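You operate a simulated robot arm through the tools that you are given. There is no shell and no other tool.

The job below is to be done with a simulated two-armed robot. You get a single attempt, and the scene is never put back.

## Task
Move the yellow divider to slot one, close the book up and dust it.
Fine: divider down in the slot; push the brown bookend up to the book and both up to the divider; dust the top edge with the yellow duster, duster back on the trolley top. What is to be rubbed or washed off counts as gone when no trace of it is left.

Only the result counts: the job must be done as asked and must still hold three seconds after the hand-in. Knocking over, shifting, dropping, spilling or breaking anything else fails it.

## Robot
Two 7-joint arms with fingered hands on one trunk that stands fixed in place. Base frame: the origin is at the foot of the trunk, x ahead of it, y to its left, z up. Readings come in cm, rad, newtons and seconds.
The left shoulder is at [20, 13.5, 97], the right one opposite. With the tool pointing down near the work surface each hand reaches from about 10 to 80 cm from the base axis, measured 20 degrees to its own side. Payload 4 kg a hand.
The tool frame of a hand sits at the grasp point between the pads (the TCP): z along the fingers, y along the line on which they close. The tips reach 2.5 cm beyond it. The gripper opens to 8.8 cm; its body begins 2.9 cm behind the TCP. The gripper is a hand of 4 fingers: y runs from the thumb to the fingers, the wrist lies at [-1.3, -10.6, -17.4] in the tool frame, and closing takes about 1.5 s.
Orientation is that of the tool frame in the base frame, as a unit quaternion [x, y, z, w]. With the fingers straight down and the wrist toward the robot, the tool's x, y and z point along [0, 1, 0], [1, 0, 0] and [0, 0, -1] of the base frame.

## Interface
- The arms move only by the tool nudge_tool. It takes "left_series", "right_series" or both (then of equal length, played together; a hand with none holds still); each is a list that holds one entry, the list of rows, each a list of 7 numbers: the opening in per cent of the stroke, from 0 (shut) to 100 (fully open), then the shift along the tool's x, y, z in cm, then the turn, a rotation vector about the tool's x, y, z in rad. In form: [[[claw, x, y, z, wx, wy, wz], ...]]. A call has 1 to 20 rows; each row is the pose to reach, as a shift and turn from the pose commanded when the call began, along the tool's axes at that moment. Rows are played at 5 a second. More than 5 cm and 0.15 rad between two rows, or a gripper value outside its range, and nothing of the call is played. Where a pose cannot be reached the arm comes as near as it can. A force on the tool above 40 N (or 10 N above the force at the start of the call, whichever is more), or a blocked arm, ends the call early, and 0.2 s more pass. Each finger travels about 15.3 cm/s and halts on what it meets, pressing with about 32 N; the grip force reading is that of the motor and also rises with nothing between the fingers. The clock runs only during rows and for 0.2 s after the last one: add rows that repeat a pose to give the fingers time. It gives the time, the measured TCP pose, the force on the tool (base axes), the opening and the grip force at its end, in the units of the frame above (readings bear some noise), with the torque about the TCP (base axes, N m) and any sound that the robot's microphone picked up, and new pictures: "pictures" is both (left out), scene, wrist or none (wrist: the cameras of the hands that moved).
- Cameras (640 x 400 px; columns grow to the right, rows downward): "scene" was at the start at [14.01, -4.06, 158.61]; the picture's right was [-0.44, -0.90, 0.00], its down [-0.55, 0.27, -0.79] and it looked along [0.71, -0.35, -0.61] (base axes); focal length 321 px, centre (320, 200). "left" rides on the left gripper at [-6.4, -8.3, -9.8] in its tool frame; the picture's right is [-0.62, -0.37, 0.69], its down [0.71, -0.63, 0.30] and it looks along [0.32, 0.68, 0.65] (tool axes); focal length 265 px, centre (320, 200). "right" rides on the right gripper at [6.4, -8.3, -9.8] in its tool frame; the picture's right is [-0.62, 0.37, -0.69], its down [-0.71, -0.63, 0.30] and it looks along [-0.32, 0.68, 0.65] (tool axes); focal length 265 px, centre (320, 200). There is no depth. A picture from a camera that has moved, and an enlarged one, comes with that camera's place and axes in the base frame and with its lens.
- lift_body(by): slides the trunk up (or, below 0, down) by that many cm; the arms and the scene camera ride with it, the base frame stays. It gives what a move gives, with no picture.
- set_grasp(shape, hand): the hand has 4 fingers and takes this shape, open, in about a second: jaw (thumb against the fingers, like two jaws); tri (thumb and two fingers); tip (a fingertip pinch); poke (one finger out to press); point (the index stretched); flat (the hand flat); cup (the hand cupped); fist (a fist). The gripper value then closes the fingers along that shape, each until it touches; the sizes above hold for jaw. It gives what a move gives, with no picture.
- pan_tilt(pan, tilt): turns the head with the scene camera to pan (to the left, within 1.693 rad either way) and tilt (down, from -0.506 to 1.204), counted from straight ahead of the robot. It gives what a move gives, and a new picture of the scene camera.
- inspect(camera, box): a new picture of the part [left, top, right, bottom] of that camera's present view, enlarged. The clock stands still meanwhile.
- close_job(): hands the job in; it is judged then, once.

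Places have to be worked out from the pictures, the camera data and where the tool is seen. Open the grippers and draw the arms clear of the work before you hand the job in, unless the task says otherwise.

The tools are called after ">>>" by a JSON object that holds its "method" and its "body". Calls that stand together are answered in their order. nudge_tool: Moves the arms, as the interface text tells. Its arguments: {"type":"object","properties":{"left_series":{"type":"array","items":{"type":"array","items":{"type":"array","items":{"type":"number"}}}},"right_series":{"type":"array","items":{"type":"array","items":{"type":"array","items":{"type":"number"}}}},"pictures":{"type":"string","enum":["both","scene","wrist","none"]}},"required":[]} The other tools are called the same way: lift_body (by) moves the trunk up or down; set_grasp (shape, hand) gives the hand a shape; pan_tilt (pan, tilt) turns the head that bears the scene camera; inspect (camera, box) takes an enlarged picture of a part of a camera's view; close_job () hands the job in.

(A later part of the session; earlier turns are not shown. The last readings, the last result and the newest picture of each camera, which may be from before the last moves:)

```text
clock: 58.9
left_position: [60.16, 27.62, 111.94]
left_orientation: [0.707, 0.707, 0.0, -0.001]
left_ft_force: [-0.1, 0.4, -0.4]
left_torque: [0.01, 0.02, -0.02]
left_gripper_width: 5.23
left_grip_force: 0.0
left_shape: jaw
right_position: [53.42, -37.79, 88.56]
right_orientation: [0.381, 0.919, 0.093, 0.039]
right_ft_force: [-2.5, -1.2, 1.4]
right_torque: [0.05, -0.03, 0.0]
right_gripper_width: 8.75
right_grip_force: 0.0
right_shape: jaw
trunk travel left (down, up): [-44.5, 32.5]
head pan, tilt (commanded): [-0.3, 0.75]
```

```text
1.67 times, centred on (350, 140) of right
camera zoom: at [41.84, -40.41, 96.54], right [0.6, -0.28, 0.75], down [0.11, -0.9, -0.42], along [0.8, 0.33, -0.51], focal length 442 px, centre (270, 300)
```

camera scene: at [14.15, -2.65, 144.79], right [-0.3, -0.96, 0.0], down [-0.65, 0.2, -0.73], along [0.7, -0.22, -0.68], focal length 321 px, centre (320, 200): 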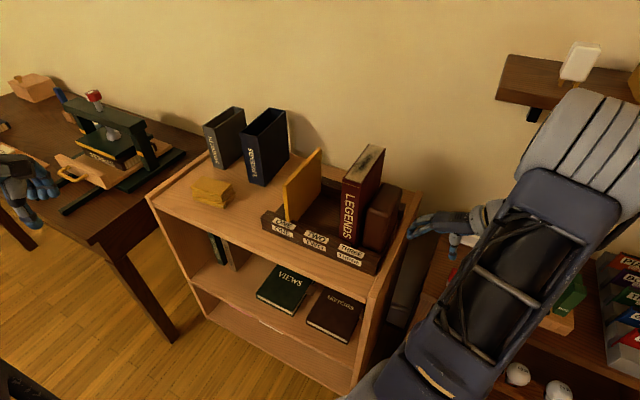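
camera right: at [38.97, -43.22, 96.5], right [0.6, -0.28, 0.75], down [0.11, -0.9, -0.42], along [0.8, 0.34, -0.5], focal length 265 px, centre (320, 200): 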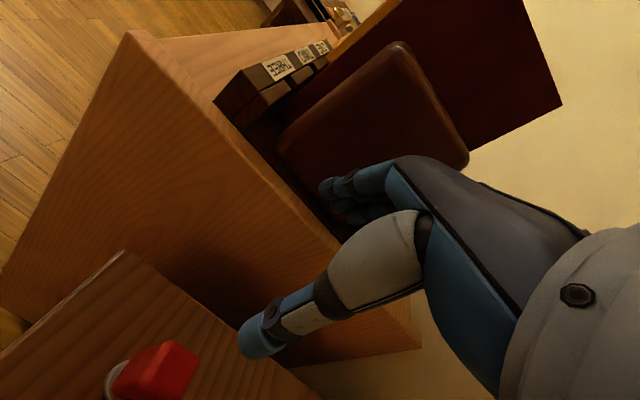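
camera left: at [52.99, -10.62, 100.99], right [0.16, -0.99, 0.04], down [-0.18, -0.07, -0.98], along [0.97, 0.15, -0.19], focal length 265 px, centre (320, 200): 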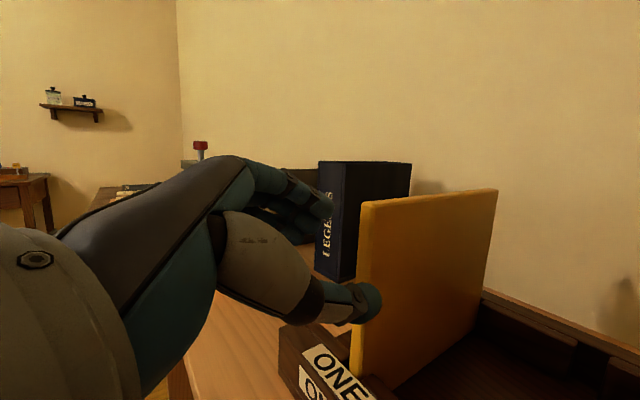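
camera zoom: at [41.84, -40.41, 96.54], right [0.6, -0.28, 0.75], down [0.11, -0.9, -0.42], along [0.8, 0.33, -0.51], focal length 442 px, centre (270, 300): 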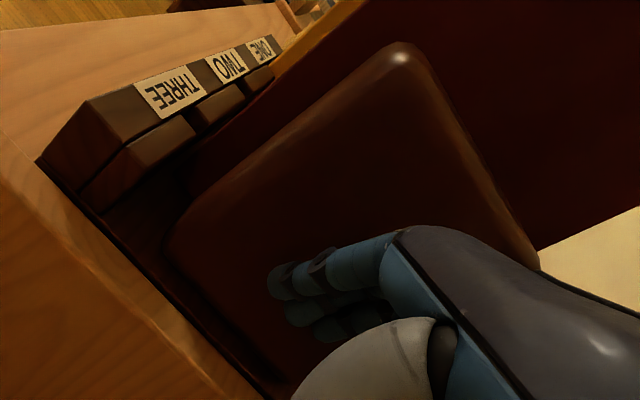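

Gentle contact (~2.6 N) on the lower middle of the bookend. I push on slowly along the rail.

>>> {"method": "nudge_tool", "body": {"right_series": [[[100, 0, 0.5, 0.1, 0, 0, 0], [100, 0, 1.0, 0.2, 0, 0, 0], [100, 0, 1.5, 0.3, 0, 0, 0], [100, 0, 2.0, 0.4, 0, 0, 0], [100, 0, 2.5, 0.5, 0, 0, 0], [100, 0, 3.0, 0.6, 0, 0, 0]]], "pictures": "none"}}

>>> {"method": "inspect", "body": {"camera": "scene", "box": [250, 130, 430, 280]}}

>>> {"method": "inspect", "body": {"camera": "right", "box": [200, 20, 500, 260]}}

```text
clock: 60.3
left_position: [60.24, 27.61, 111.84]
left_orientation: [0.707, 0.707, 0.001, -0.002]
left_ft_force: [0.7, -0.6, 1.3]
left_torque: [0.05, 0.01, 0.03]
left_gripper_width: 5.22
left_grip_force: 0.0
left_shape: jaw
right_position: [55.75, -35.54, 88.7]
right_orientation: [0.382, 0.919, 0.093, 0.038]
right_ft_force: [-2.8, -3.4, -1.6]
right_torque: [-0.02, 0.04, -0.03]
right_gripper_width: 8.6
right_grip_force: 0.1
right_shape: jaw
trunk travel left (down, up): [-44.5, 32.5]
head pan, tilt (commanded): [-0.3, 0.75]
```

```text
2.67 times, centred on (340, 205) of scene
camera zoom: at [14.15, -2.68, 144.78], right [-0.3, -0.96, 0.0], down [-0.65, 0.2, -0.73], along [0.7, -0.22, -0.68], focal length 857 px, centre (267, 187)
```

zoom: 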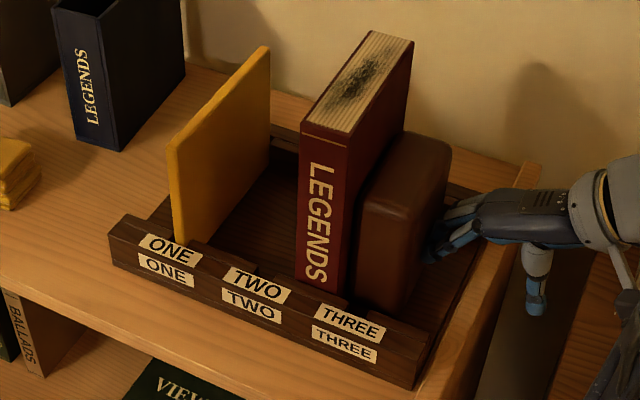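

```text
1.67 times, centred on (350, 140) of right
camera zoom: at [44.03, -38.17, 96.57], right [0.6, -0.28, 0.75], down [0.11, -0.9, -0.42], along [0.8, 0.34, -0.5], focal length 442 px, centre (270, 300)
```

zoom: 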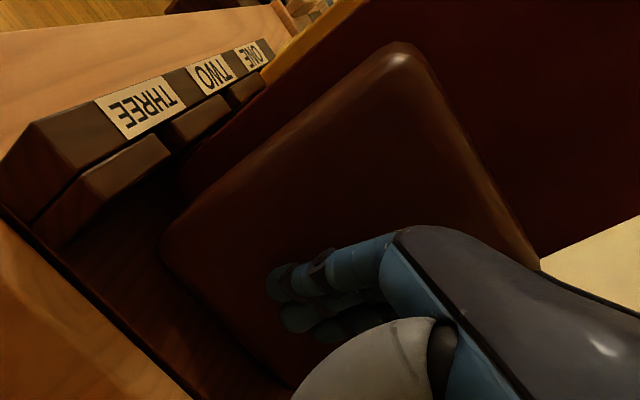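

The bookend slides upright and has met the book (≈4.4 N). I keep pushing both along, 5 cm more.

>>> {"method": "nudge_tool", "body": {"right_series": [[[100, 0, 0.5, 0.1, 0, 0, 0], [100, 0, 1.0, 0.2, 0, 0, 0], [100, 0, 1.5, 0.3, 0, 0, 0], [100, 0, 2.0, 0.4, 0, 0, 0], [100, 0, 2.5, 0.5, 0, 0, 0], [100, 0, 3.0, 0.6, 0, 0, 0], [100, 0, 3.5, 0.7, 0, 0, 0], [100, 0, 4.0, 0.8, 0, 0, 0], [100, 0, 4.5, 0.9, 0, 0, 0], [100, 0, 5.0, 1.0, 0, 0, 0]]], "pictures": "none"}}

>>> {"method": "inspect", "body": {"camera": "scene", "box": [250, 130, 430, 280]}}

>>> {"method": "inspect", "body": {"camera": "right", "box": [200, 20, 500, 260]}}

```text
clock: 62.5
left_position: [60.14, 27.58, 111.95]
left_orientation: [0.707, 0.708, 0.001, -0.002]
left_ft_force: [0.1, 0.2, -0.2]
left_torque: [0.0, 0.01, 0.02]
left_gripper_width: 5.24
left_grip_force: 0.0
left_shape: jaw
right_position: [59.26, -31.91, 88.7]
right_orientation: [0.382, 0.919, 0.093, 0.037]
right_ft_force: [-2.2, -3.0, -0.5]
right_torque: [0.0, 0.02, -0.05]
right_gripper_width: 8.56
right_grip_force: 0.1
right_shape: jaw
trunk travel left (down, up): [-44.5, 32.5]
head pan, tilt (commanded): [-0.3, 0.75]
```

```text
2.67 times, centred on (340, 205) of scene
camera zoom: at [14.15, -2.68, 144.78], right [-0.3, -0.96, 0.0], down [-0.65, 0.2, -0.73], along [0.7, -0.22, -0.68], focal length 857 px, centre (267, 187)
```

zoom: 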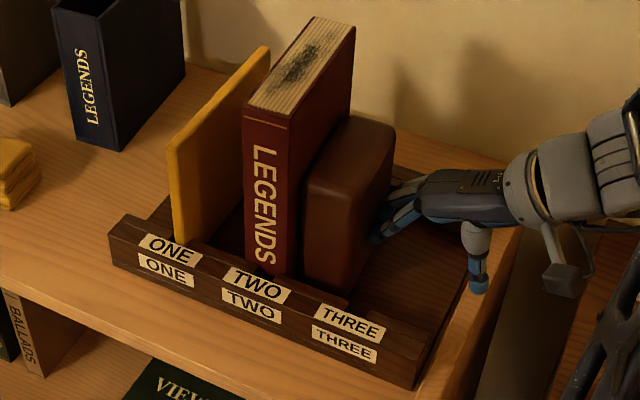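

```text
1.67 times, centred on (350, 140) of right
camera zoom: at [47.63, -34.52, 96.62], right [0.6, -0.28, 0.75], down [0.11, -0.9, -0.42], along [0.8, 0.34, -0.51], focal length 442 px, centre (270, 300)
```

zoom: 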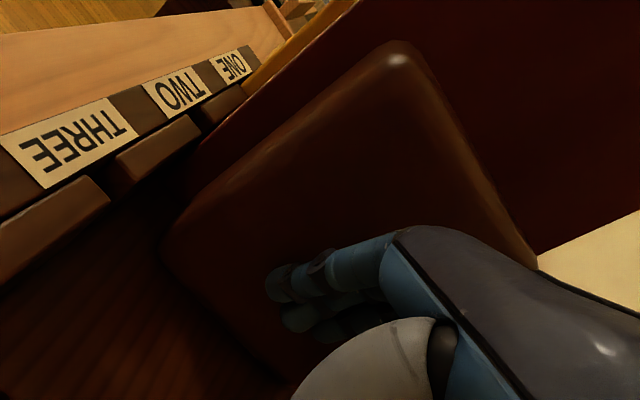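

Everything slides upright. About 5.5 cm remain to the divider; I push 4.5 cm and then slow down.

>>> {"method": "nudge_tool", "body": {"right_series": [[[100, 0, 0.5, 0.1, 0, 0, 0], [100, 0, 1.0, 0.2, 0, 0, 0], [100, 0, 1.5, 0.3, 0, 0, 0], [100, 0, 2.0, 0.4, 0, 0, 0], [100, 0, 2.5, 0.5, 0, 0, 0], [100, 0, 3.0, 0.6, 0, 0, 0], [100, 0, 3.5, 0.7, 0, 0, 0], [100, 0, 4.0, 0.8, 0, 0, 0], [100, 0, 4.4, 0.88, 0, 0, 0]]], "pictures": "none"}}

>>> {"method": "inspect", "body": {"camera": "scene", "box": [250, 130, 410, 280]}}

>>> {"method": "inspect", "body": {"camera": "scene", "box": [280, 130, 380, 200]}}

```text
clock: 64.5
left_position: [60.12, 27.73, 111.96]
left_orientation: [0.707, 0.707, 0.0, -0.002]
left_ft_force: [0.4, 1.1, -0.2]
left_torque: [-0.04, 0.0, 0.01]
left_gripper_width: 5.26
left_grip_force: 0.0
left_shape: jaw
right_position: [62.54, -28.81, 88.68]
right_orientation: [0.382, 0.919, 0.094, 0.038]
right_ft_force: [-2.6, -4.1, -1.0]
right_torque: [-0.01, 0.02, -0.05]
right_gripper_width: 8.55
right_grip_force: 0.1
right_shape: jaw
trunk travel left (down, up): [-44.5, 32.5]
head pan, tilt (commanded): [-0.3, 0.75]
```

```text
2.67 times, centred on (330, 205) of scene
camera zoom: at [14.15, -2.68, 144.78], right [-0.3, -0.96, 0.0], down [-0.65, 0.2, -0.73], along [0.7, -0.22, -0.68], focal length 857 px, centre (293, 187)
```

zoom: 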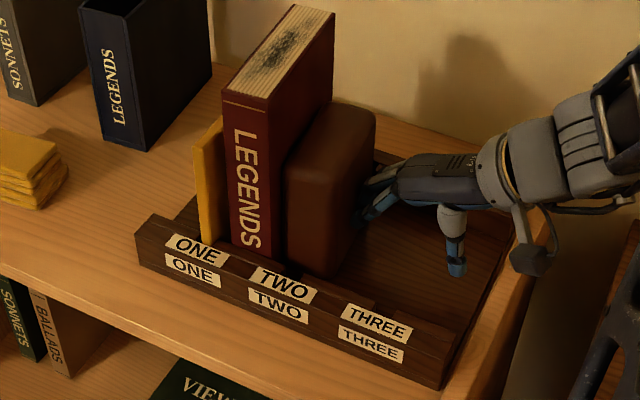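

```text
5.71 times, centred on (330, 165) of scene
camera zoom: at [14.15, -2.68, 144.78], right [-0.3, -0.96, 0.0], down [-0.65, 0.2, -0.73], along [0.7, -0.22, -0.68], focal length 1836 px, centre (263, 400)
```

zoom: 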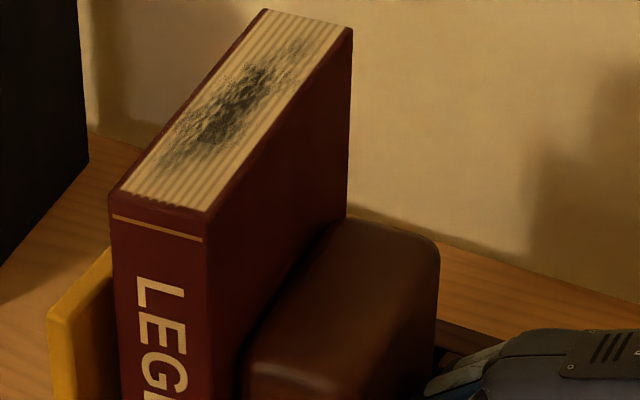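

The book is within about a centimetre of the divider. I continue with fine steps, reading the force.

>>> {"method": "nudge_tool", "body": {"right_series": [[[100, 0, 0.25, 0.05, 0, 0, 0], [100, 0, 0.5, 0.1, 0, 0, 0], [100, 0, 0.75, 0.15, 0, 0, 0]]], "pictures": "none"}}

>>> {"method": "inspect", "body": {"camera": "scene", "box": [270, 150, 350, 250]}}

```text
clock: 65.3
left_position: [60.19, 27.66, 111.95]
left_orientation: [0.707, 0.707, 0.001, -0.002]
left_ft_force: [0.9, 0.1, 0.6]
left_torque: [0.0, 0.0, 0.01]
left_gripper_width: 5.27
left_grip_force: 0.1
left_shape: jaw
right_position: [62.99, -28.1, 88.65]
right_orientation: [0.382, 0.919, 0.092, 0.039]
right_ft_force: [-4.4, -3.5, 1.5]
right_torque: [0.08, -0.06, -0.01]
right_gripper_width: 8.55
right_grip_force: 0.1
right_shape: jaw
trunk travel left (down, up): [-44.5, 32.5]
head pan, tilt (commanded): [-0.3, 0.75]
```

```text
4.00 times, centred on (310, 200) of scene
camera zoom: at [14.14, -2.68, 144.79], right [-0.3, -0.96, 0.0], down [-0.65, 0.2, -0.73], along [0.7, -0.22, -0.68], focal length 1285 px, centre (360, 200)
```

zoom: 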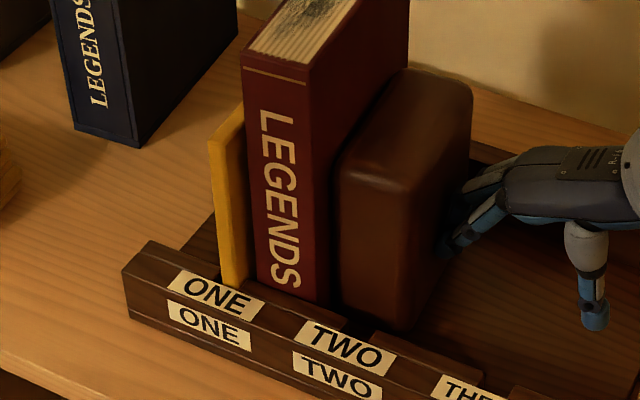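

Still ~5.6 N; only a few millimetres of gap remain. Another small push.

>>> {"method": "nudge_tool", "body": {"right_series": [[[100, 0, 0.2, 0.04, 0, 0, 0], [100, 0, 0.4, 0.08, 0, 0, 0]]], "pictures": "none"}}

>>> {"method": "inspect", "body": {"camera": "scene", "box": [275, 165, 335, 225]}}

```text
clock: 65.9
left_position: [60.21, 27.74, 111.93]
left_orientation: [0.708, 0.707, 0.0, -0.002]
left_ft_force: [0.0, -0.6, 0.9]
left_torque: [-0.01, -0.01, 0.03]
left_gripper_width: 5.26
left_grip_force: 0.1
left_shape: jaw
right_position: [63.14, -27.93, 88.74]
right_orientation: [0.381, 0.919, 0.092, 0.037]
right_ft_force: [-6.8, -4.9, 1.6]
right_torque: [0.08, -0.09, 0.01]
right_gripper_width: 8.5
right_grip_force: 0.1
right_shape: jaw
trunk travel left (down, up): [-44.5, 32.5]
head pan, tilt (commanded): [-0.3, 0.75]
```

```text
6.67 times, centred on (305, 195) of scene
camera zoom: at [14.13, -2.69, 144.78], right [-0.3, -0.96, 0.0], down [-0.65, 0.2, -0.73], along [0.7, -0.22, -0.68], focal length 2142 px, centre (420, 233)
```

zoom: 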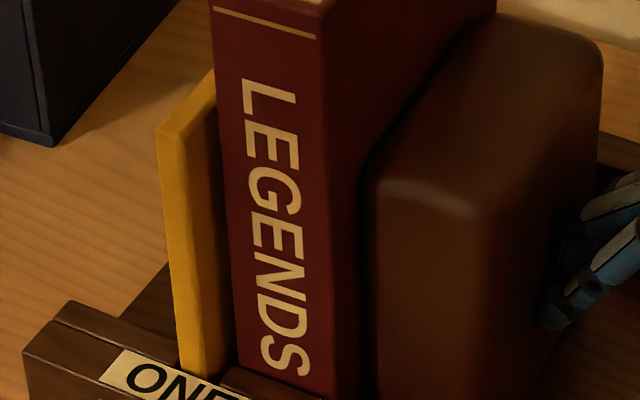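

Force is rising (8.4 N): the book has reached the divider. One last small push to close it up firmly.

>>> {"method": "nudge_tool", "body": {"right_series": [[[100, 0, 0.2, 0.04, 0, 0, 0], [100, 0, 0.35, 0.07, 0, 0, 0], [100, 0, 0.35, 0.07, 0, 0, 0]]], "pictures": "none"}}

>>> {"method": "inspect", "body": {"camera": "scene", "box": [275, 165, 335, 225]}}

>>> {"method": "inspect", "body": {"camera": "scene", "box": [280, 125, 380, 195]}}

```text
clock: 66.7
left_position: [60.3, 27.61, 112.04]
left_orientation: [0.707, 0.707, 0.001, -0.001]
left_ft_force: [0.1, -0.7, -0.3]
left_torque: [-0.04, 0.01, 0.0]
left_gripper_width: 5.25
left_grip_force: 0.0
left_shape: jaw
right_position: [63.62, -27.69, 88.69]
right_orientation: [0.382, 0.919, 0.093, 0.039]
right_ft_force: [-9.5, -4.7, -0.7]
right_torque: [-0.04, 0.02, 0.12]
right_gripper_width: 8.47
right_grip_force: 0.0
right_shape: jaw
trunk travel left (down, up): [-44.5, 32.5]
head pan, tilt (commanded): [-0.3, 0.75]
```

```text
6.67 times, centred on (305, 195) of scene
camera zoom: at [14.13, -2.69, 144.78], right [-0.3, -0.96, 0.0], down [-0.65, 0.2, -0.73], along [0.7, -0.22, -0.68], focal length 2142 px, centre (420, 233)
```

zoom: 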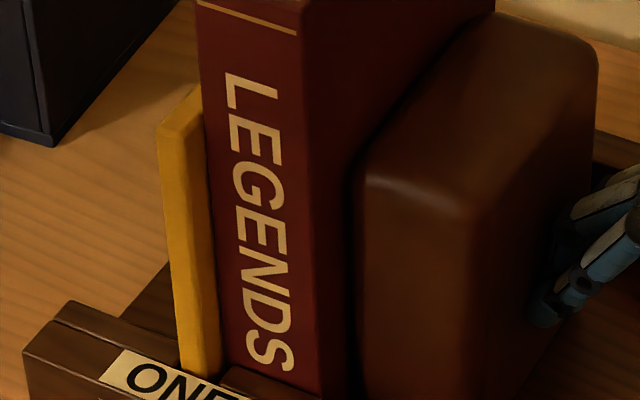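

```text
5.71 times, centred on (330, 160) of scene
camera zoom: at [14.13, -2.69, 144.78], right [-0.3, -0.96, 0.0], down [-0.65, 0.2, -0.73], along [0.7, -0.22, -0.68], focal length 1836 px, centre (263, 429)
```

zoom: 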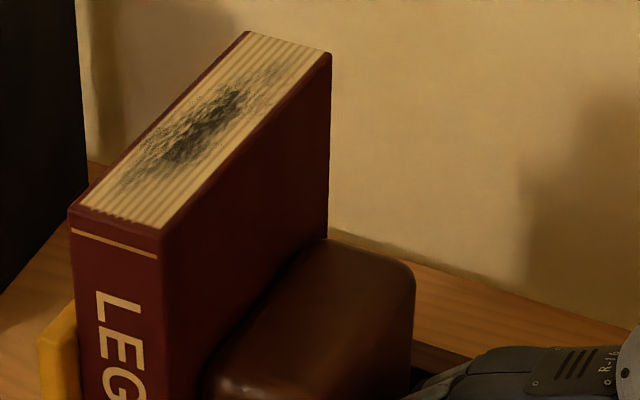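

The book's front end closed up too (10.6 N); divider, book and bookend are now together. I withdraw the right hand straight back along the rail, then up.

>>> {"method": "nudge_tool", "body": {"right_series": [[[100, 0, -1.0, -0.2, 0, 0, 0], [100, 0, -3.0, -0.6, 0, 0, 0], [100, 0, -6.0, -1.2, 0, 0, 0], [100, 0, -9.5, -1.9, 0, 0, 0], [100, 0, -13.0, -2.6, 0, 0, 0], [100, 0, -16.6, -3.4, 0, 0, 0]]], "pictures": "scene"}}

>>> {"method": "inspect", "body": {"camera": "scene", "box": [250, 130, 410, 280]}}

>>> {"method": "inspect", "body": {"camera": "scene", "box": [275, 165, 335, 225]}}

```text
clock: 68.1
left_position: [60.24, 27.66, 112.04]
left_orientation: [0.707, 0.707, 0.0, -0.001]
left_ft_force: [0.2, 0.1, 0.2]
left_torque: [0.03, 0.03, 0.01]
left_gripper_width: 5.25
left_grip_force: 0.1
left_shape: jaw
right_position: [51.5, -39.64, 88.9]
right_orientation: [0.381, 0.919, 0.092, 0.038]
right_ft_force: [-0.5, 1.1, -0.1]
right_torque: [0.0, 0.0, 0.03]
right_gripper_width: 8.76
right_grip_force: 0.0
right_shape: jaw
trunk travel left (down, up): [-44.5, 32.5]
head pan, tilt (commanded): [-0.3, 0.75]
camera scene: at [14.17, -2.66, 144.78], right [-0.3, -0.96, 0.0], down [-0.65, 0.2, -0.73], along [0.7, -0.22, -0.68], focal length 321 px, centre (320, 200)
```

scene: 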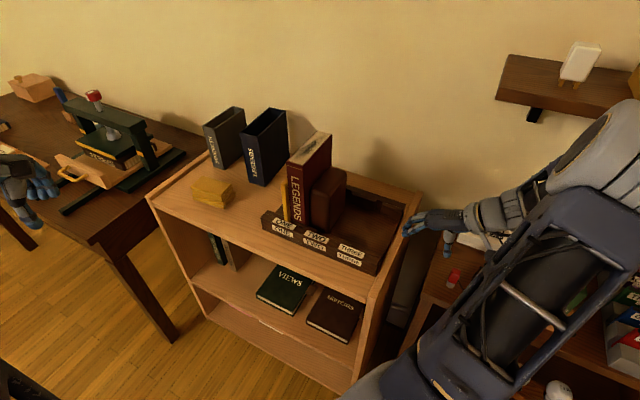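

```text
2.67 times, centred on (330, 205) of scene
camera zoom: at [14.17, -2.66, 144.78], right [-0.3, -0.96, 0.0], down [-0.65, 0.2, -0.73], along [0.7, -0.22, -0.68], focal length 857 px, centre (293, 187)
```

zoom: 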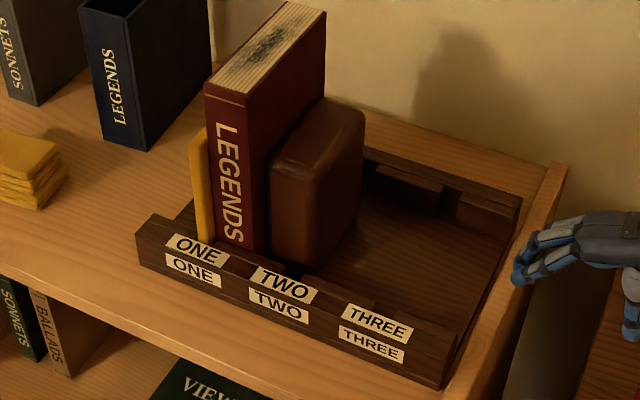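

```text
6.67 times, centred on (305, 195) of scene
camera zoom: at [14.17, -2.66, 144.78], right [-0.3, -0.96, 0.0], down [-0.65, 0.2, -0.73], along [0.7, -0.22, -0.68], focal length 2142 px, centre (420, 233)
```

zoom: 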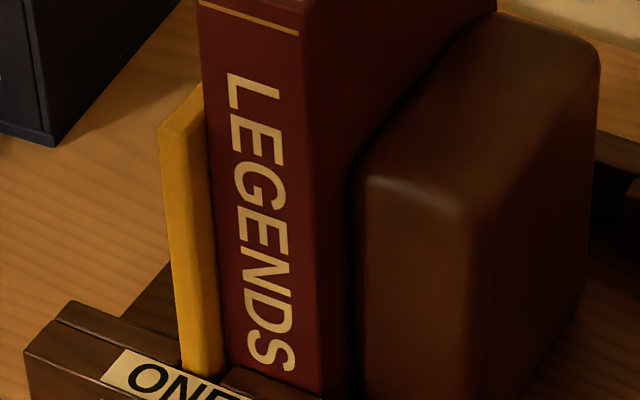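

The stack is closed up: divider, book, bookend. I raise the right hand and park it to the right, away from the wall shelf.

>>> {"method": "nudge_tool", "body": {"right_series": [[[100, 0, 0.65, -3.2, 0.067, 0, 0], [100, 0, 1.3, -6.5, 0.133, 0, 0], [100, 0, 2.0, -9.8, 0.2, 0, 0]]], "pictures": "none"}}

>>> {"method": "nudge_tool", "body": {"right_series": [[[60, 1.4, -3.2, -0.3, 0, 0, 0.13], [60, 2.9, -6.4, -0.7, 0, 0, 0.26], [60, 4.3, -9.5, -1.0, 0, 0, 0.39], [60, 5.7, -12.7, -1.3, 0, 0, 0.52], [60, 7.1, -15.9, -1.7, 0, 0, 0.65], [60, 8.56, -19.0, -2.0, 0, 0, 0.785]]], "pictures": "scene"}}

```text
clock: 68.9
left_position: [60.22, 27.59, 111.88]
left_orientation: [0.707, 0.707, 0.001, -0.002]
left_ft_force: [0.3, 0.9, -0.7]
left_torque: [0.01, 0.01, -0.01]
left_gripper_width: 5.26
left_grip_force: 0.0
left_shape: jaw
right_position: [51.66, -39.58, 98.72]
right_orientation: [0.383, 0.924, 0.0, -0.001]
right_ft_force: [0.3, 0.1, -0.2]
right_torque: [0.01, 0.02, -0.01]
right_gripper_width: 8.8
right_grip_force: 0.2
right_shape: jaw
trunk travel left (down, up): [-44.5, 32.5]
head pan, tilt (commanded): [-0.3, 0.75]
```

```text
clock: 70.3
left_position: [60.12, 27.7, 111.99]
left_orientation: [0.707, 0.707, 0.0, -0.001]
left_ft_force: [-0.6, 0.1, 0.4]
left_torque: [0.01, 0.02, 0.0]
left_gripper_width: 5.23
left_grip_force: 0.1
left_shape: jaw
right_position: [32.1, -47.04, 100.61]
right_orientation: [0.708, 0.706, 0.0, -0.001]
right_ft_force: [0.0, 0.5, -0.6]
right_torque: [0.02, 0.02, 0.04]
right_gripper_width: 5.3
right_grip_force: 0.0
right_shape: jaw
trunk travel left (down, up): [-44.5, 32.5]
head pan, tilt (commanded): [-0.3, 0.75]
camera scene: at [14.17, -2.67, 144.78], right [-0.3, -0.96, 0.0], down [-0.65, 0.2, -0.73], along [0.7, -0.22, -0.68], focal length 321 px, centre (320, 200)
```

scene: 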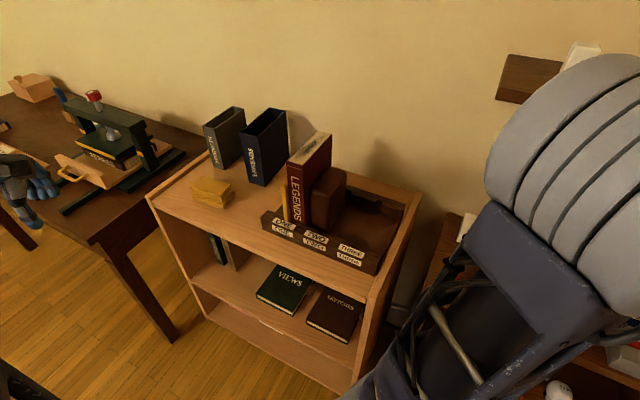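

The right arm is parked clear. I raise the trunk 12 cm for the left arm's far reach to the duster and the book top, and zoom in on the duster and the book.

>>> {"method": "lift_body", "body": {"by": 12}}

>>> {"method": "pan_tilt", "body": {"pan": -0.2, "tilt": 0.75}}

>>> {"method": "inspect", "body": {"camera": "scene", "box": [180, 160, 360, 290]}}

```text
clock: 71.8
left_position: [60.22, 27.64, 123.95]
left_orientation: [0.707, 0.707, 0.0, -0.002]
left_ft_force: [-0.1, -0.4, 0.5]
left_torque: [-0.03, -0.04, -0.01]
left_gripper_width: 5.28
left_grip_force: 0.0
left_shape: jaw
right_position: [32.09, -47.04, 112.55]
right_orientation: [0.708, 0.707, 0.0, -0.001]
right_ft_force: [-0.2, 0.5, -0.2]
right_torque: [0.0, -0.03, 0.01]
right_gripper_width: 5.32
right_grip_force: 0.2
right_shape: jaw
trunk travel left (down, up): [-56.5, 20.5]
head pan, tilt (commanded): [-0.3, 0.75]
```

```text
clock: 72.5
left_position: [60.05, 27.68, 123.9]
left_orientation: [0.707, 0.707, 0.0, -0.001]
left_ft_force: [0.0, 0.6, 0.3]
left_torque: [0.03, 0.0, -0.01]
left_gripper_width: 5.26
left_grip_force: 0.0
left_shape: jaw
right_position: [32.11, -47.05, 112.79]
right_orientation: [0.708, 0.706, -0.001, 0.0]
right_ft_force: [-0.1, -0.2, 0.9]
right_torque: [0.0, -0.01, 0.01]
right_gripper_width: 5.31
right_grip_force: 0.2
right_shape: jaw
trunk travel left (down, up): [-56.5, 20.5]
head pan, tilt (commanded): [-0.201, 0.75]
camera scene: at [14.36, -1.88, 156.78], right [-0.2, -0.98, 0.0], down [-0.67, 0.14, -0.73], along [0.72, -0.15, -0.68], focal length 321 px, centre (320, 200)
```

scene: 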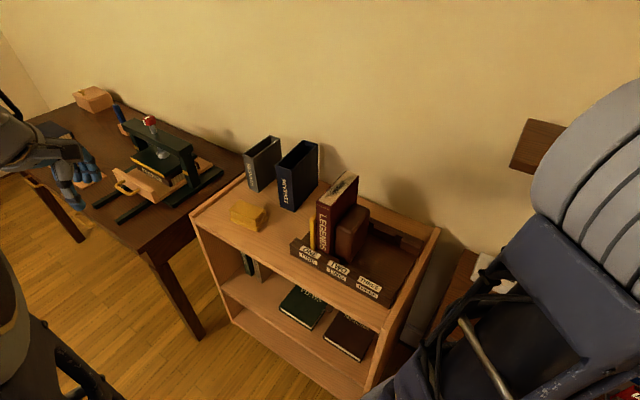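

```text
3.08 times, centred on (270, 225) of scene
camera zoom: at [14.36, -1.88, 156.78], right [-0.2, -0.98, 0.0], down [-0.67, 0.14, -0.73], along [0.72, -0.15, -0.68], focal length 989 px, centre (474, 123)
```

zoom: 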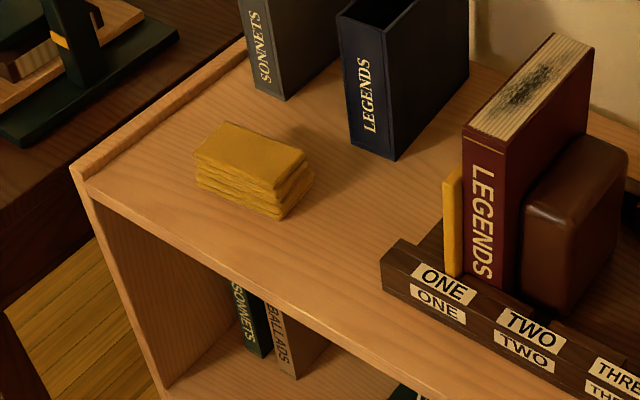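

Duster centre re-measured at (86.4, 6.0), top z≈87.9, short side along (0.79,−0.61). I bring the left hand, fully open and yawed −38°, to hover above it.

>>> {"method": "nudge_tool", "body": {"left_series": [[[100, -2.2, 2.6, 2.0, 0, 0, 0.066], [100, -4.3, 5.3, 4.2, 0, 0, 0.133], [100, -6.5, 7.9, 6.5, 0, 0, 0.199], [100, -8.7, 10.5, 8.9, 0, 0, 0.265], [100, -10.9, 13.2, 11.4, 0, 0, 0.332], [100, -13.0, 15.8, 13.9, 0, 0, 0.398], [100, -15.2, 18.4, 16.4, 0, 0, 0.464], [100, -17.4, 21.0, 18.9, 0, 0, 0.53], [100, -19.5, 23.7, 21.4, 0, 0, 0.597], [100, -21.7, 26.3, 23.9, 0, 0, 0.663]]], "pictures": "both"}}

```text
clock: 74.7
left_position: [86.51, 6.09, 99.8]
left_orientation: [0.899, 0.438, 0.0, -0.001]
left_ft_force: [0.6, 0.4, 0.0]
left_torque: [-0.01, -0.04, -0.02]
left_gripper_width: 8.79
left_grip_force: 0.1
left_shape: jaw
right_position: [32.01, -47.02, 112.67]
right_orientation: [0.707, 0.707, -0.001, 0.0]
right_ft_force: [-0.6, 0.2, -0.3]
right_torque: [-0.02, 0.01, -0.01]
right_gripper_width: 5.35
right_grip_force: 0.0
right_shape: jaw
trunk travel left (down, up): [-56.5, 20.5]
head pan, tilt (commanded): [-0.201, 0.75]
camera scene: at [14.33, -1.86, 156.79], right [-0.2, -0.98, 0.0], down [-0.67, 0.14, -0.73], along [0.72, -0.15, -0.68], focal length 321 px, centre (320, 200)
camera left: at [75.86, 6.11, 109.62], right [-0.67, -0.26, -0.69], down [-0.06, 0.95, -0.3], along [0.74, -0.16, -0.66], focal length 265 px, centre (320, 200)
```

scene: 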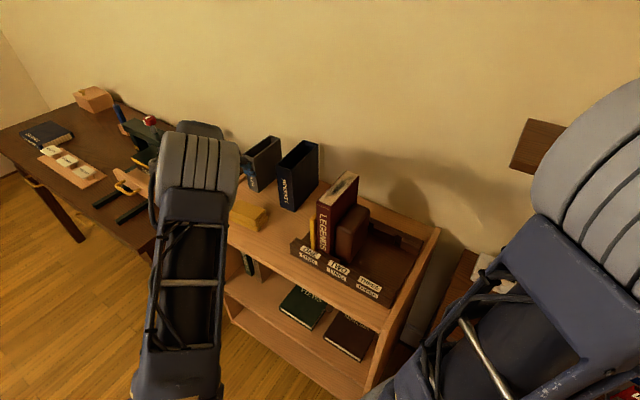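
left: 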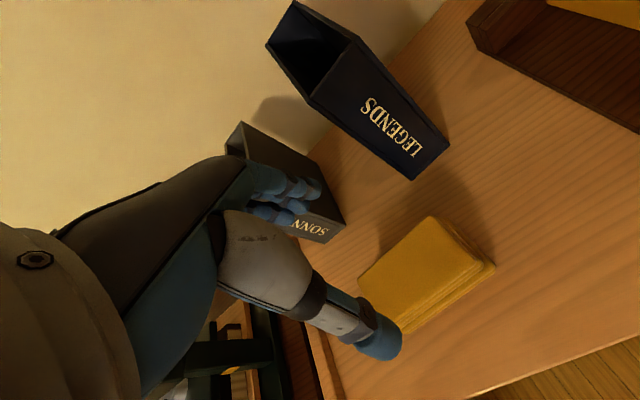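

I'm hovering above the duster. I zoom in with the wrist camera to refine its centre and orientation.

>>> {"method": "inspect", "body": {"camera": "left", "box": [330, 190, 520, 360]}}

```text
2.35 times, centred on (425, 275) of left
camera zoom: at [75.86, 6.11, 109.62], right [-0.67, -0.26, -0.69], down [-0.06, 0.95, -0.3], along [0.74, -0.16, -0.66], focal length 624 px, centre (73, 24)
```

zoom: 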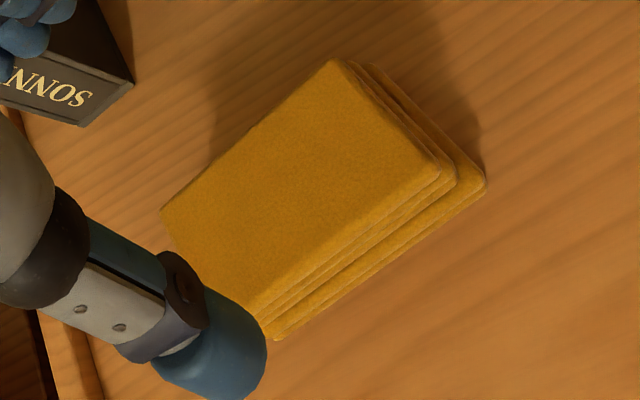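

Centre agrees at about (86.5, 5.8) and the yaw fits. I descend to z≈87 around the duster.

>>> {"method": "nudge_tool", "body": {"left_series": [[[100, -0.1, 0.1, 3.5, 0, 0, 0], [100, -0.2, 0.15, 7.0, 0, 0, 0], [100, -0.3, 0.2, 10.5, 0, 0, 0]]], "pictures": "wrist"}}

>>> {"method": "inspect", "body": {"camera": "left", "box": [220, 150, 460, 370]}}

```text
clock: 75.5
left_position: [86.34, 5.59, 89.37]
left_orientation: [0.898, 0.439, 0.001, -0.002]
left_ft_force: [-0.5, 0.6, -0.1]
left_torque: [-0.02, -0.04, 0.0]
left_gripper_width: 8.78
left_grip_force: 0.0
left_shape: jaw
right_position: [32.13, -47.12, 112.61]
right_orientation: [0.708, 0.706, 0.0, 0.0]
right_ft_force: [0.1, 0.2, 0.1]
right_torque: [-0.02, -0.01, -0.01]
right_gripper_width: 5.34
right_grip_force: 0.1
right_shape: jaw
trunk travel left (down, up): [-56.5, 20.5]
head pan, tilt (commanded): [-0.201, 0.75]
camera left: at [75.74, 5.55, 99.25], right [-0.67, -0.26, -0.69], down [-0.06, 0.95, -0.3], along [0.74, -0.16, -0.66], focal length 265 px, centre (320, 200)
```

left: 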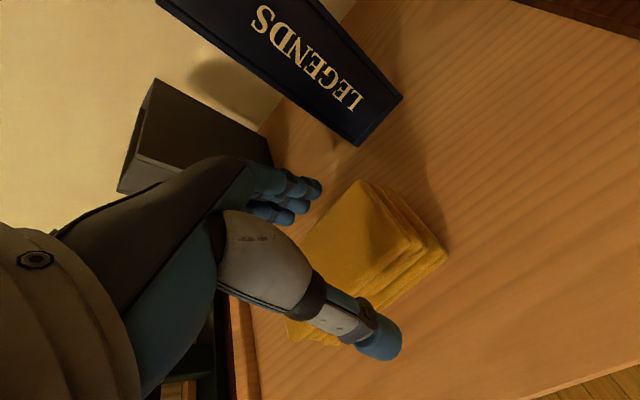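

```text
1.82 times, centred on (340, 260) of left
camera zoom: at [75.74, 5.55, 99.25], right [-0.67, -0.26, -0.69], down [-0.06, 0.95, -0.3], along [0.74, -0.16, -0.66], focal length 483 px, centre (284, 91)
```

zoom: 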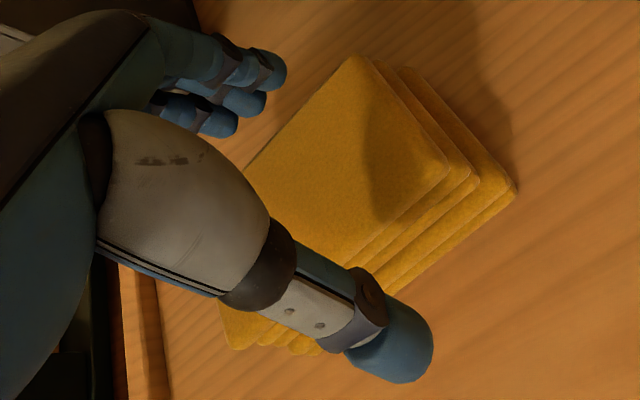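

The duster lies between thumb and fingers. I lower the last 2.2 cm and close.

>>> {"method": "nudge_tool", "body": {"left_series": [[[100, 0, 0, 1.1, 0, 0, 0], [100, 0, 0, 2.2, 0, 0, 0], [80, 0, 0, 2.2, 0, 0, 0], [65, 0, 0, 2.2, 0, 0, 0], [50, 0, 0, 2.2, 0, 0, 0], [35, 0, 0, 2.2, 0, 0, 0], [20, 0, 0, 2.2, 0, 0, 0], [0, 0, 0, 2.2, 0, 0, 0], [0, 0, 0, 2.2, 0, 0, 0], [0, 0, 0, 2.2, 0, 0, 0]]], "pictures": "both"}}

>>> {"method": "inspect", "body": {"camera": "left", "box": [220, 150, 460, 370]}}

```text
clock: 77.7
left_position: [86.37, 5.61, 87.34]
left_orientation: [0.899, 0.438, -0.001, -0.001]
left_ft_force: [0.2, 0.6, -0.1]
left_torque: [-0.01, 0.03, -0.03]
left_gripper_width: 4.97
left_grip_force: 31.9
left_shape: jaw
right_position: [32.05, -47.05, 112.61]
right_orientation: [0.707, 0.707, 0.001, 0.0]
right_ft_force: [0.4, 0.1, 0.3]
right_torque: [0.0, 0.02, -0.03]
right_gripper_width: 5.3
right_grip_force: 0.1
right_shape: jaw
trunk travel left (down, up): [-56.5, 20.5]
head pan, tilt (commanded): [-0.201, 0.75]
camera scene: at [14.37, -1.88, 156.78], right [-0.2, -0.98, 0.0], down [-0.67, 0.14, -0.73], along [0.72, -0.15, -0.68], focal length 321 px, centre (320, 200)
camera left: at [75.84, 5.57, 97.03], right [-0.67, -0.26, -0.69], down [-0.06, 0.95, -0.3], along [0.74, -0.16, -0.66], focal length 265 px, centre (320, 200)
```

scene: 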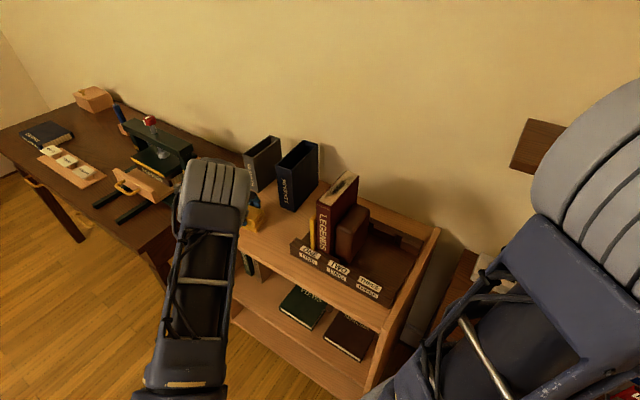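
left: 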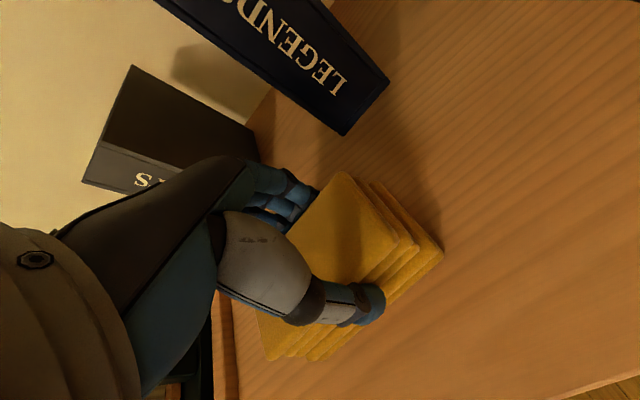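

```text
1.82 times, centred on (340, 260) of left
camera zoom: at [75.84, 5.57, 97.03], right [-0.67, -0.26, -0.69], down [-0.06, 0.95, -0.3], along [0.74, -0.16, -0.66], focal length 483 px, centre (284, 91)
```

zoom: 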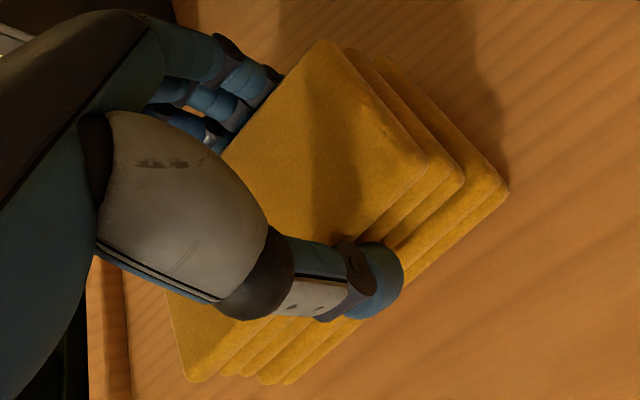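

The duster is gripped (5.0 cm, 32 N). I lift it 3 cm and check the hold.

>>> {"method": "nudge_tool", "body": {"left_series": [[[0, 0, 0, -1, 0, 0, 0], [0, 0, 0, -3, 0, 0, 0], [0, 0, 0, -6, 0, 0, 0], [0, 0, 0, -6, 0, 0, 0]]], "pictures": "wrist"}}

>>> {"method": "inspect", "body": {"camera": "left", "box": [220, 150, 460, 370]}}

>>> {"method": "inspect", "body": {"camera": "scene", "box": [160, 130, 300, 270]}}

```text
clock: 78.7
left_position: [86.2, 5.54, 93.22]
left_orientation: [0.898, 0.439, -0.001, -0.002]
left_ft_force: [0.7, 0.5, -1.1]
left_torque: [-0.02, 0.0, 0.0]
left_gripper_width: 4.94
left_grip_force: 32.2
left_shape: jaw
right_position: [32.09, -47.07, 112.66]
right_orientation: [0.708, 0.707, 0.0, 0.0]
right_ft_force: [-0.6, 0.2, -0.5]
right_torque: [0.02, -0.01, -0.01]
right_gripper_width: 5.33
right_grip_force: 0.0
right_shape: jaw
trunk travel left (down, up): [-56.5, 20.5]
head pan, tilt (commanded): [-0.201, 0.75]
camera left: at [75.69, 5.53, 103.02], right [-0.67, -0.26, -0.69], down [-0.06, 0.95, -0.3], along [0.74, -0.16, -0.66], focal length 265 px, centre (320, 200)
```

left: 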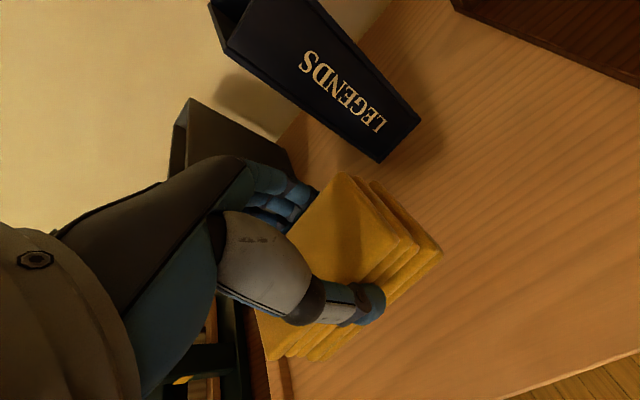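

```text
1.82 times, centred on (340, 260) of left
camera zoom: at [75.69, 5.53, 103.02], right [-0.67, -0.26, -0.69], down [-0.06, 0.95, -0.3], along [0.74, -0.16, -0.66], focal length 483 px, centre (284, 91)
```

zoom: 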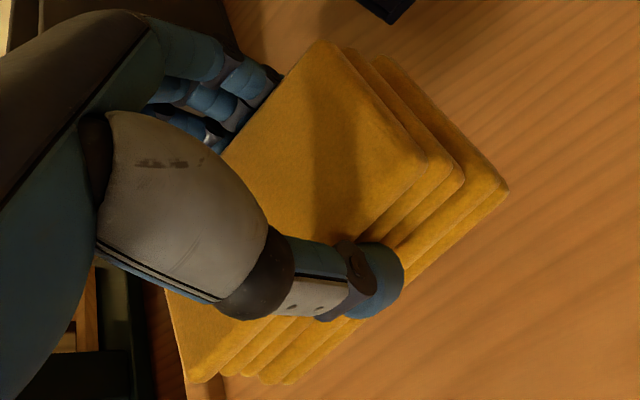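

```text
2.86 times, centred on (230, 200) of scene
camera zoom: at [14.37, -1.87, 156.78], right [-0.2, -0.98, 0.0], down [-0.67, 0.14, -0.73], along [0.72, -0.15, -0.68], focal length 918 px, centre (577, 200)
```

zoom: 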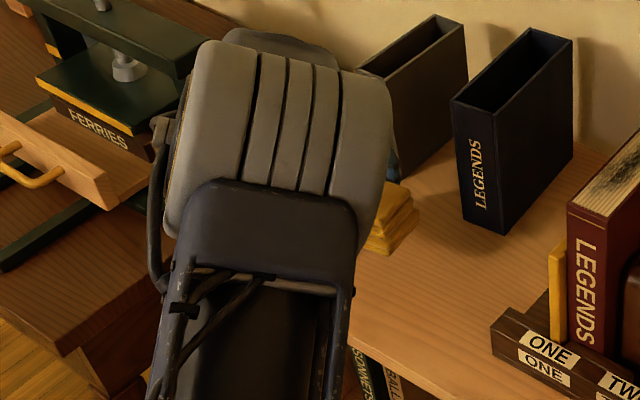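

The duster is held firmly and level. I lift it to z≈116 and carry it over to hover above the front part of the book's top edge, its long side across the book.

>>> {"method": "nudge_tool", "body": {"left_series": [[[0, 0, 0, -4.5, 0, 0, 0], [0, 0, 0, -9, 0, 0, 0], [0, 0, 0, -13.5, 0, 0, 0], [0, 0, 0, -18, 0, 0, 0], [0, 0, 0, -22.8, 0, 0, 0], [0, -4.4, -0.1, -22.8, 0, 0, 0.02], [0, -8.8, -0.2, -22.8, 0, 0, 0.04], [0, -13.2, -0.3, -22.8, 0, 0, 0.06], [0, -17.6, -0.4, -22.8, 0, 0, 0.08], [0, -22.0, -0.5, -22.8, 0, 0, 0.1], [0, -26.4, -0.6, -22.8, 0, 0, 0.122]]], "pictures": "both"}}

>>> {"method": "inspect", "body": {"camera": "left", "box": [220, 150, 640, 400]}}

```text
clock: 81.1
left_position: [69.86, -14.84, 116.07]
left_orientation: [0.924, 0.384, 0.0, -0.002]
left_ft_force: [-0.2, 0.5, -0.5]
left_torque: [-0.06, 0.05, -0.03]
left_gripper_width: 4.91
left_grip_force: 31.7
left_shape: jaw
right_position: [32.14, -47.01, 112.68]
right_orientation: [0.708, 0.707, 0.0, 0.001]
right_ft_force: [0.5, 0.0, 0.4]
right_torque: [-0.02, 0.0, 0.02]
right_gripper_width: 5.3
right_grip_force: 0.1
right_shape: jaw
trunk travel left (down, up): [-56.5, 20.5]
head pan, tilt (commanded): [-0.201, 0.75]
camera scene: at [14.39, -1.85, 156.78], right [-0.2, -0.98, 0.0], down [-0.67, 0.14, -0.73], along [0.72, -0.15, -0.68], focal length 321 px, centre (320, 200)
camera left: at [59.33, -13.58, 125.94], right [-0.7, -0.18, -0.69], down [0.06, 0.95, -0.3], along [0.71, -0.25, -0.66], focal length 265 px, centre (320, 200)
```

scene: 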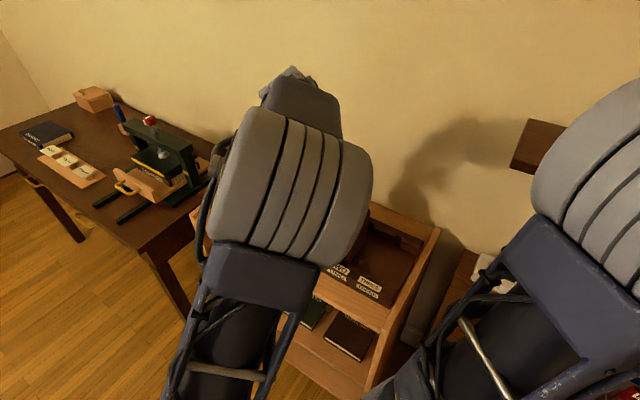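
left: 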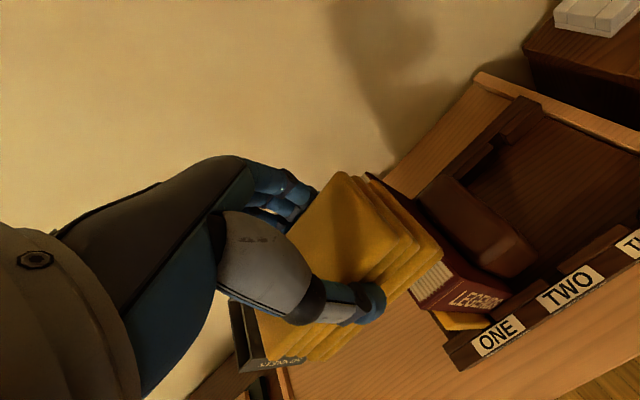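

```text
1.52 times, centred on (430, 275) of left
camera zoom: at [59.33, -13.58, 125.94], right [-0.7, -0.18, -0.69], down [0.06, 0.95, -0.3], along [0.71, -0.25, -0.66], focal length 404 px, centre (152, 86)
```

zoom: 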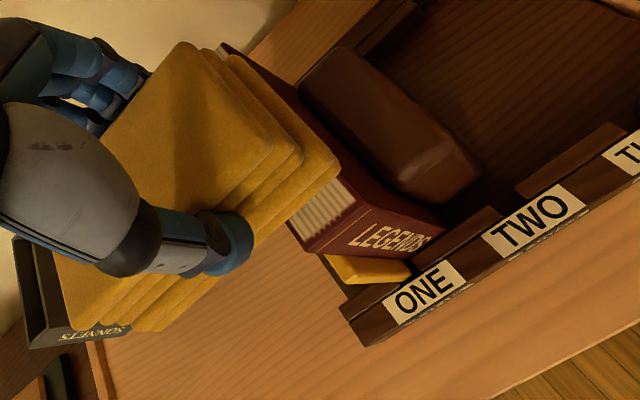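

The duster hovers above the front of the book's top edge, covering its full width. I lower it gently until it touches.

>>> {"method": "nudge_tool", "body": {"left_series": [[[0, 0, 0, 1.5, 0, 0, 0], [0, 0, 0, 3.0, 0, 0, 0], [0, 0, 0, 4.5, 0, 0, 0], [0, 0, 0, 5.8, 0, 0, 0]]], "pictures": "wrist"}}

>>> {"method": "inspect", "body": {"camera": "left", "box": [250, 150, 550, 400]}}

```text
clock: 82.1
left_position: [69.65, -14.75, 110.25]
left_orientation: [0.924, 0.382, -0.001, -0.001]
left_ft_force: [0.1, 0.0, -1.4]
left_torque: [-0.01, -0.01, 0.0]
left_gripper_width: 4.9
left_grip_force: 31.8
left_shape: jaw
right_position: [32.01, -47.09, 112.68]
right_orientation: [0.708, 0.707, 0.0, 0.0]
right_ft_force: [-0.1, 0.1, -0.3]
right_torque: [-0.01, -0.02, -0.02]
right_gripper_width: 5.32
right_grip_force: 0.0
right_shape: jaw
trunk travel left (down, up): [-56.5, 20.5]
head pan, tilt (commanded): [-0.201, 0.75]
camera left: at [59.16, -13.59, 120.1], right [-0.7, -0.18, -0.69], down [0.06, 0.95, -0.3], along [0.71, -0.25, -0.66], focal length 265 px, centre (320, 200)
```

left: 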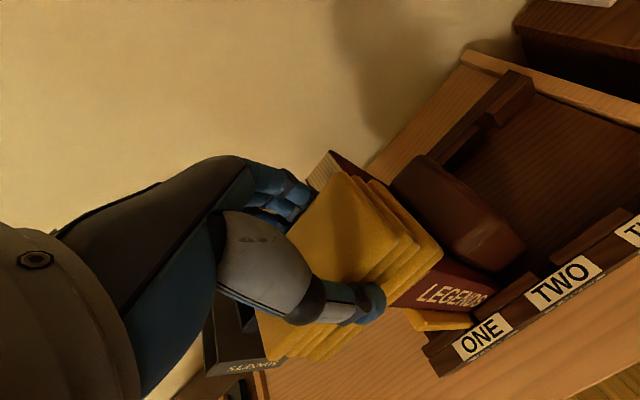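

```text
1.60 times, centred on (400, 275) of left
camera zoom: at [59.16, -13.59, 120.1], right [-0.7, -0.18, -0.69], down [0.06, 0.95, -0.3], along [0.71, -0.25, -0.66], focal length 425 px, centre (192, 80)
```

zoom: 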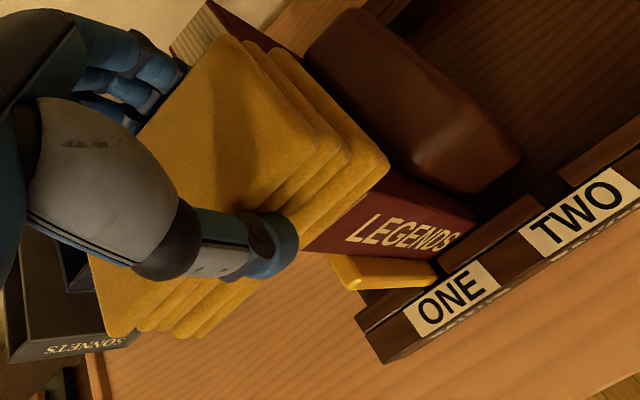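

Still free. I continue in 0.3 cm steps until the force shows contact.

>>> {"method": "nudge_tool", "body": {"left_series": [[[0, 0, 0, 0.3, 0, 0, 0], [0, 0, 0, 0.6, 0, 0, 0], [0, 0, 0, 0.9, 0, 0, 0], [0, 0, 0, 0.9, 0, 0, 0]]], "pictures": "none"}}

```text
clock: 83.1
left_position: [69.74, -14.8, 109.28]
left_orientation: [0.924, 0.383, -0.001, -0.002]
left_ft_force: [0.1, 0.8, -1.9]
left_torque: [0.01, 0.05, 0.0]
left_gripper_width: 4.91
left_grip_force: 32.2
left_shape: jaw
right_position: [32.02, -47.07, 112.64]
right_orientation: [0.707, 0.707, 0.001, 0.001]
right_ft_force: [-1.1, -0.2, 0.5]
right_torque: [-0.01, -0.02, -0.02]
right_gripper_width: 5.32
right_grip_force: 0.1
right_shape: jaw
trunk travel left (down, up): [-56.5, 20.5]
head pan, tilt (commanded): [-0.201, 0.75]
```

Still free at z 109.3; a bit lower.

>>> {"method": "nudge_tool", "body": {"left_series": [[[0, 0, 0, 0.2, 0, 0, 0], [0, 0, 0, 0.4, 0, 0, 0], [0, 0, 0, 0.4, 0, 0, 0]]], "pictures": "none"}}

```text
clock: 83.9
left_position: [69.72, -14.76, 108.95]
left_orientation: [0.924, 0.382, 0.0, 0.001]
left_ft_force: [0.0, -0.7, 10.0]
left_torque: [0.0, 0.0, -0.01]
left_gripper_width: 4.94
left_grip_force: 32.2
left_shape: jaw
right_position: [31.96, -47.15, 112.63]
right_orientation: [0.708, 0.707, 0.0, -0.001]
right_ft_force: [-0.7, 0.1, 0.1]
right_torque: [0.0, 0.01, -0.03]
right_gripper_width: 5.32
right_grip_force: 0.0
right_shape: jaw
trunk travel left (down, up): [-56.5, 20.5]
head pan, tilt (commanded): [-0.201, 0.75]
```

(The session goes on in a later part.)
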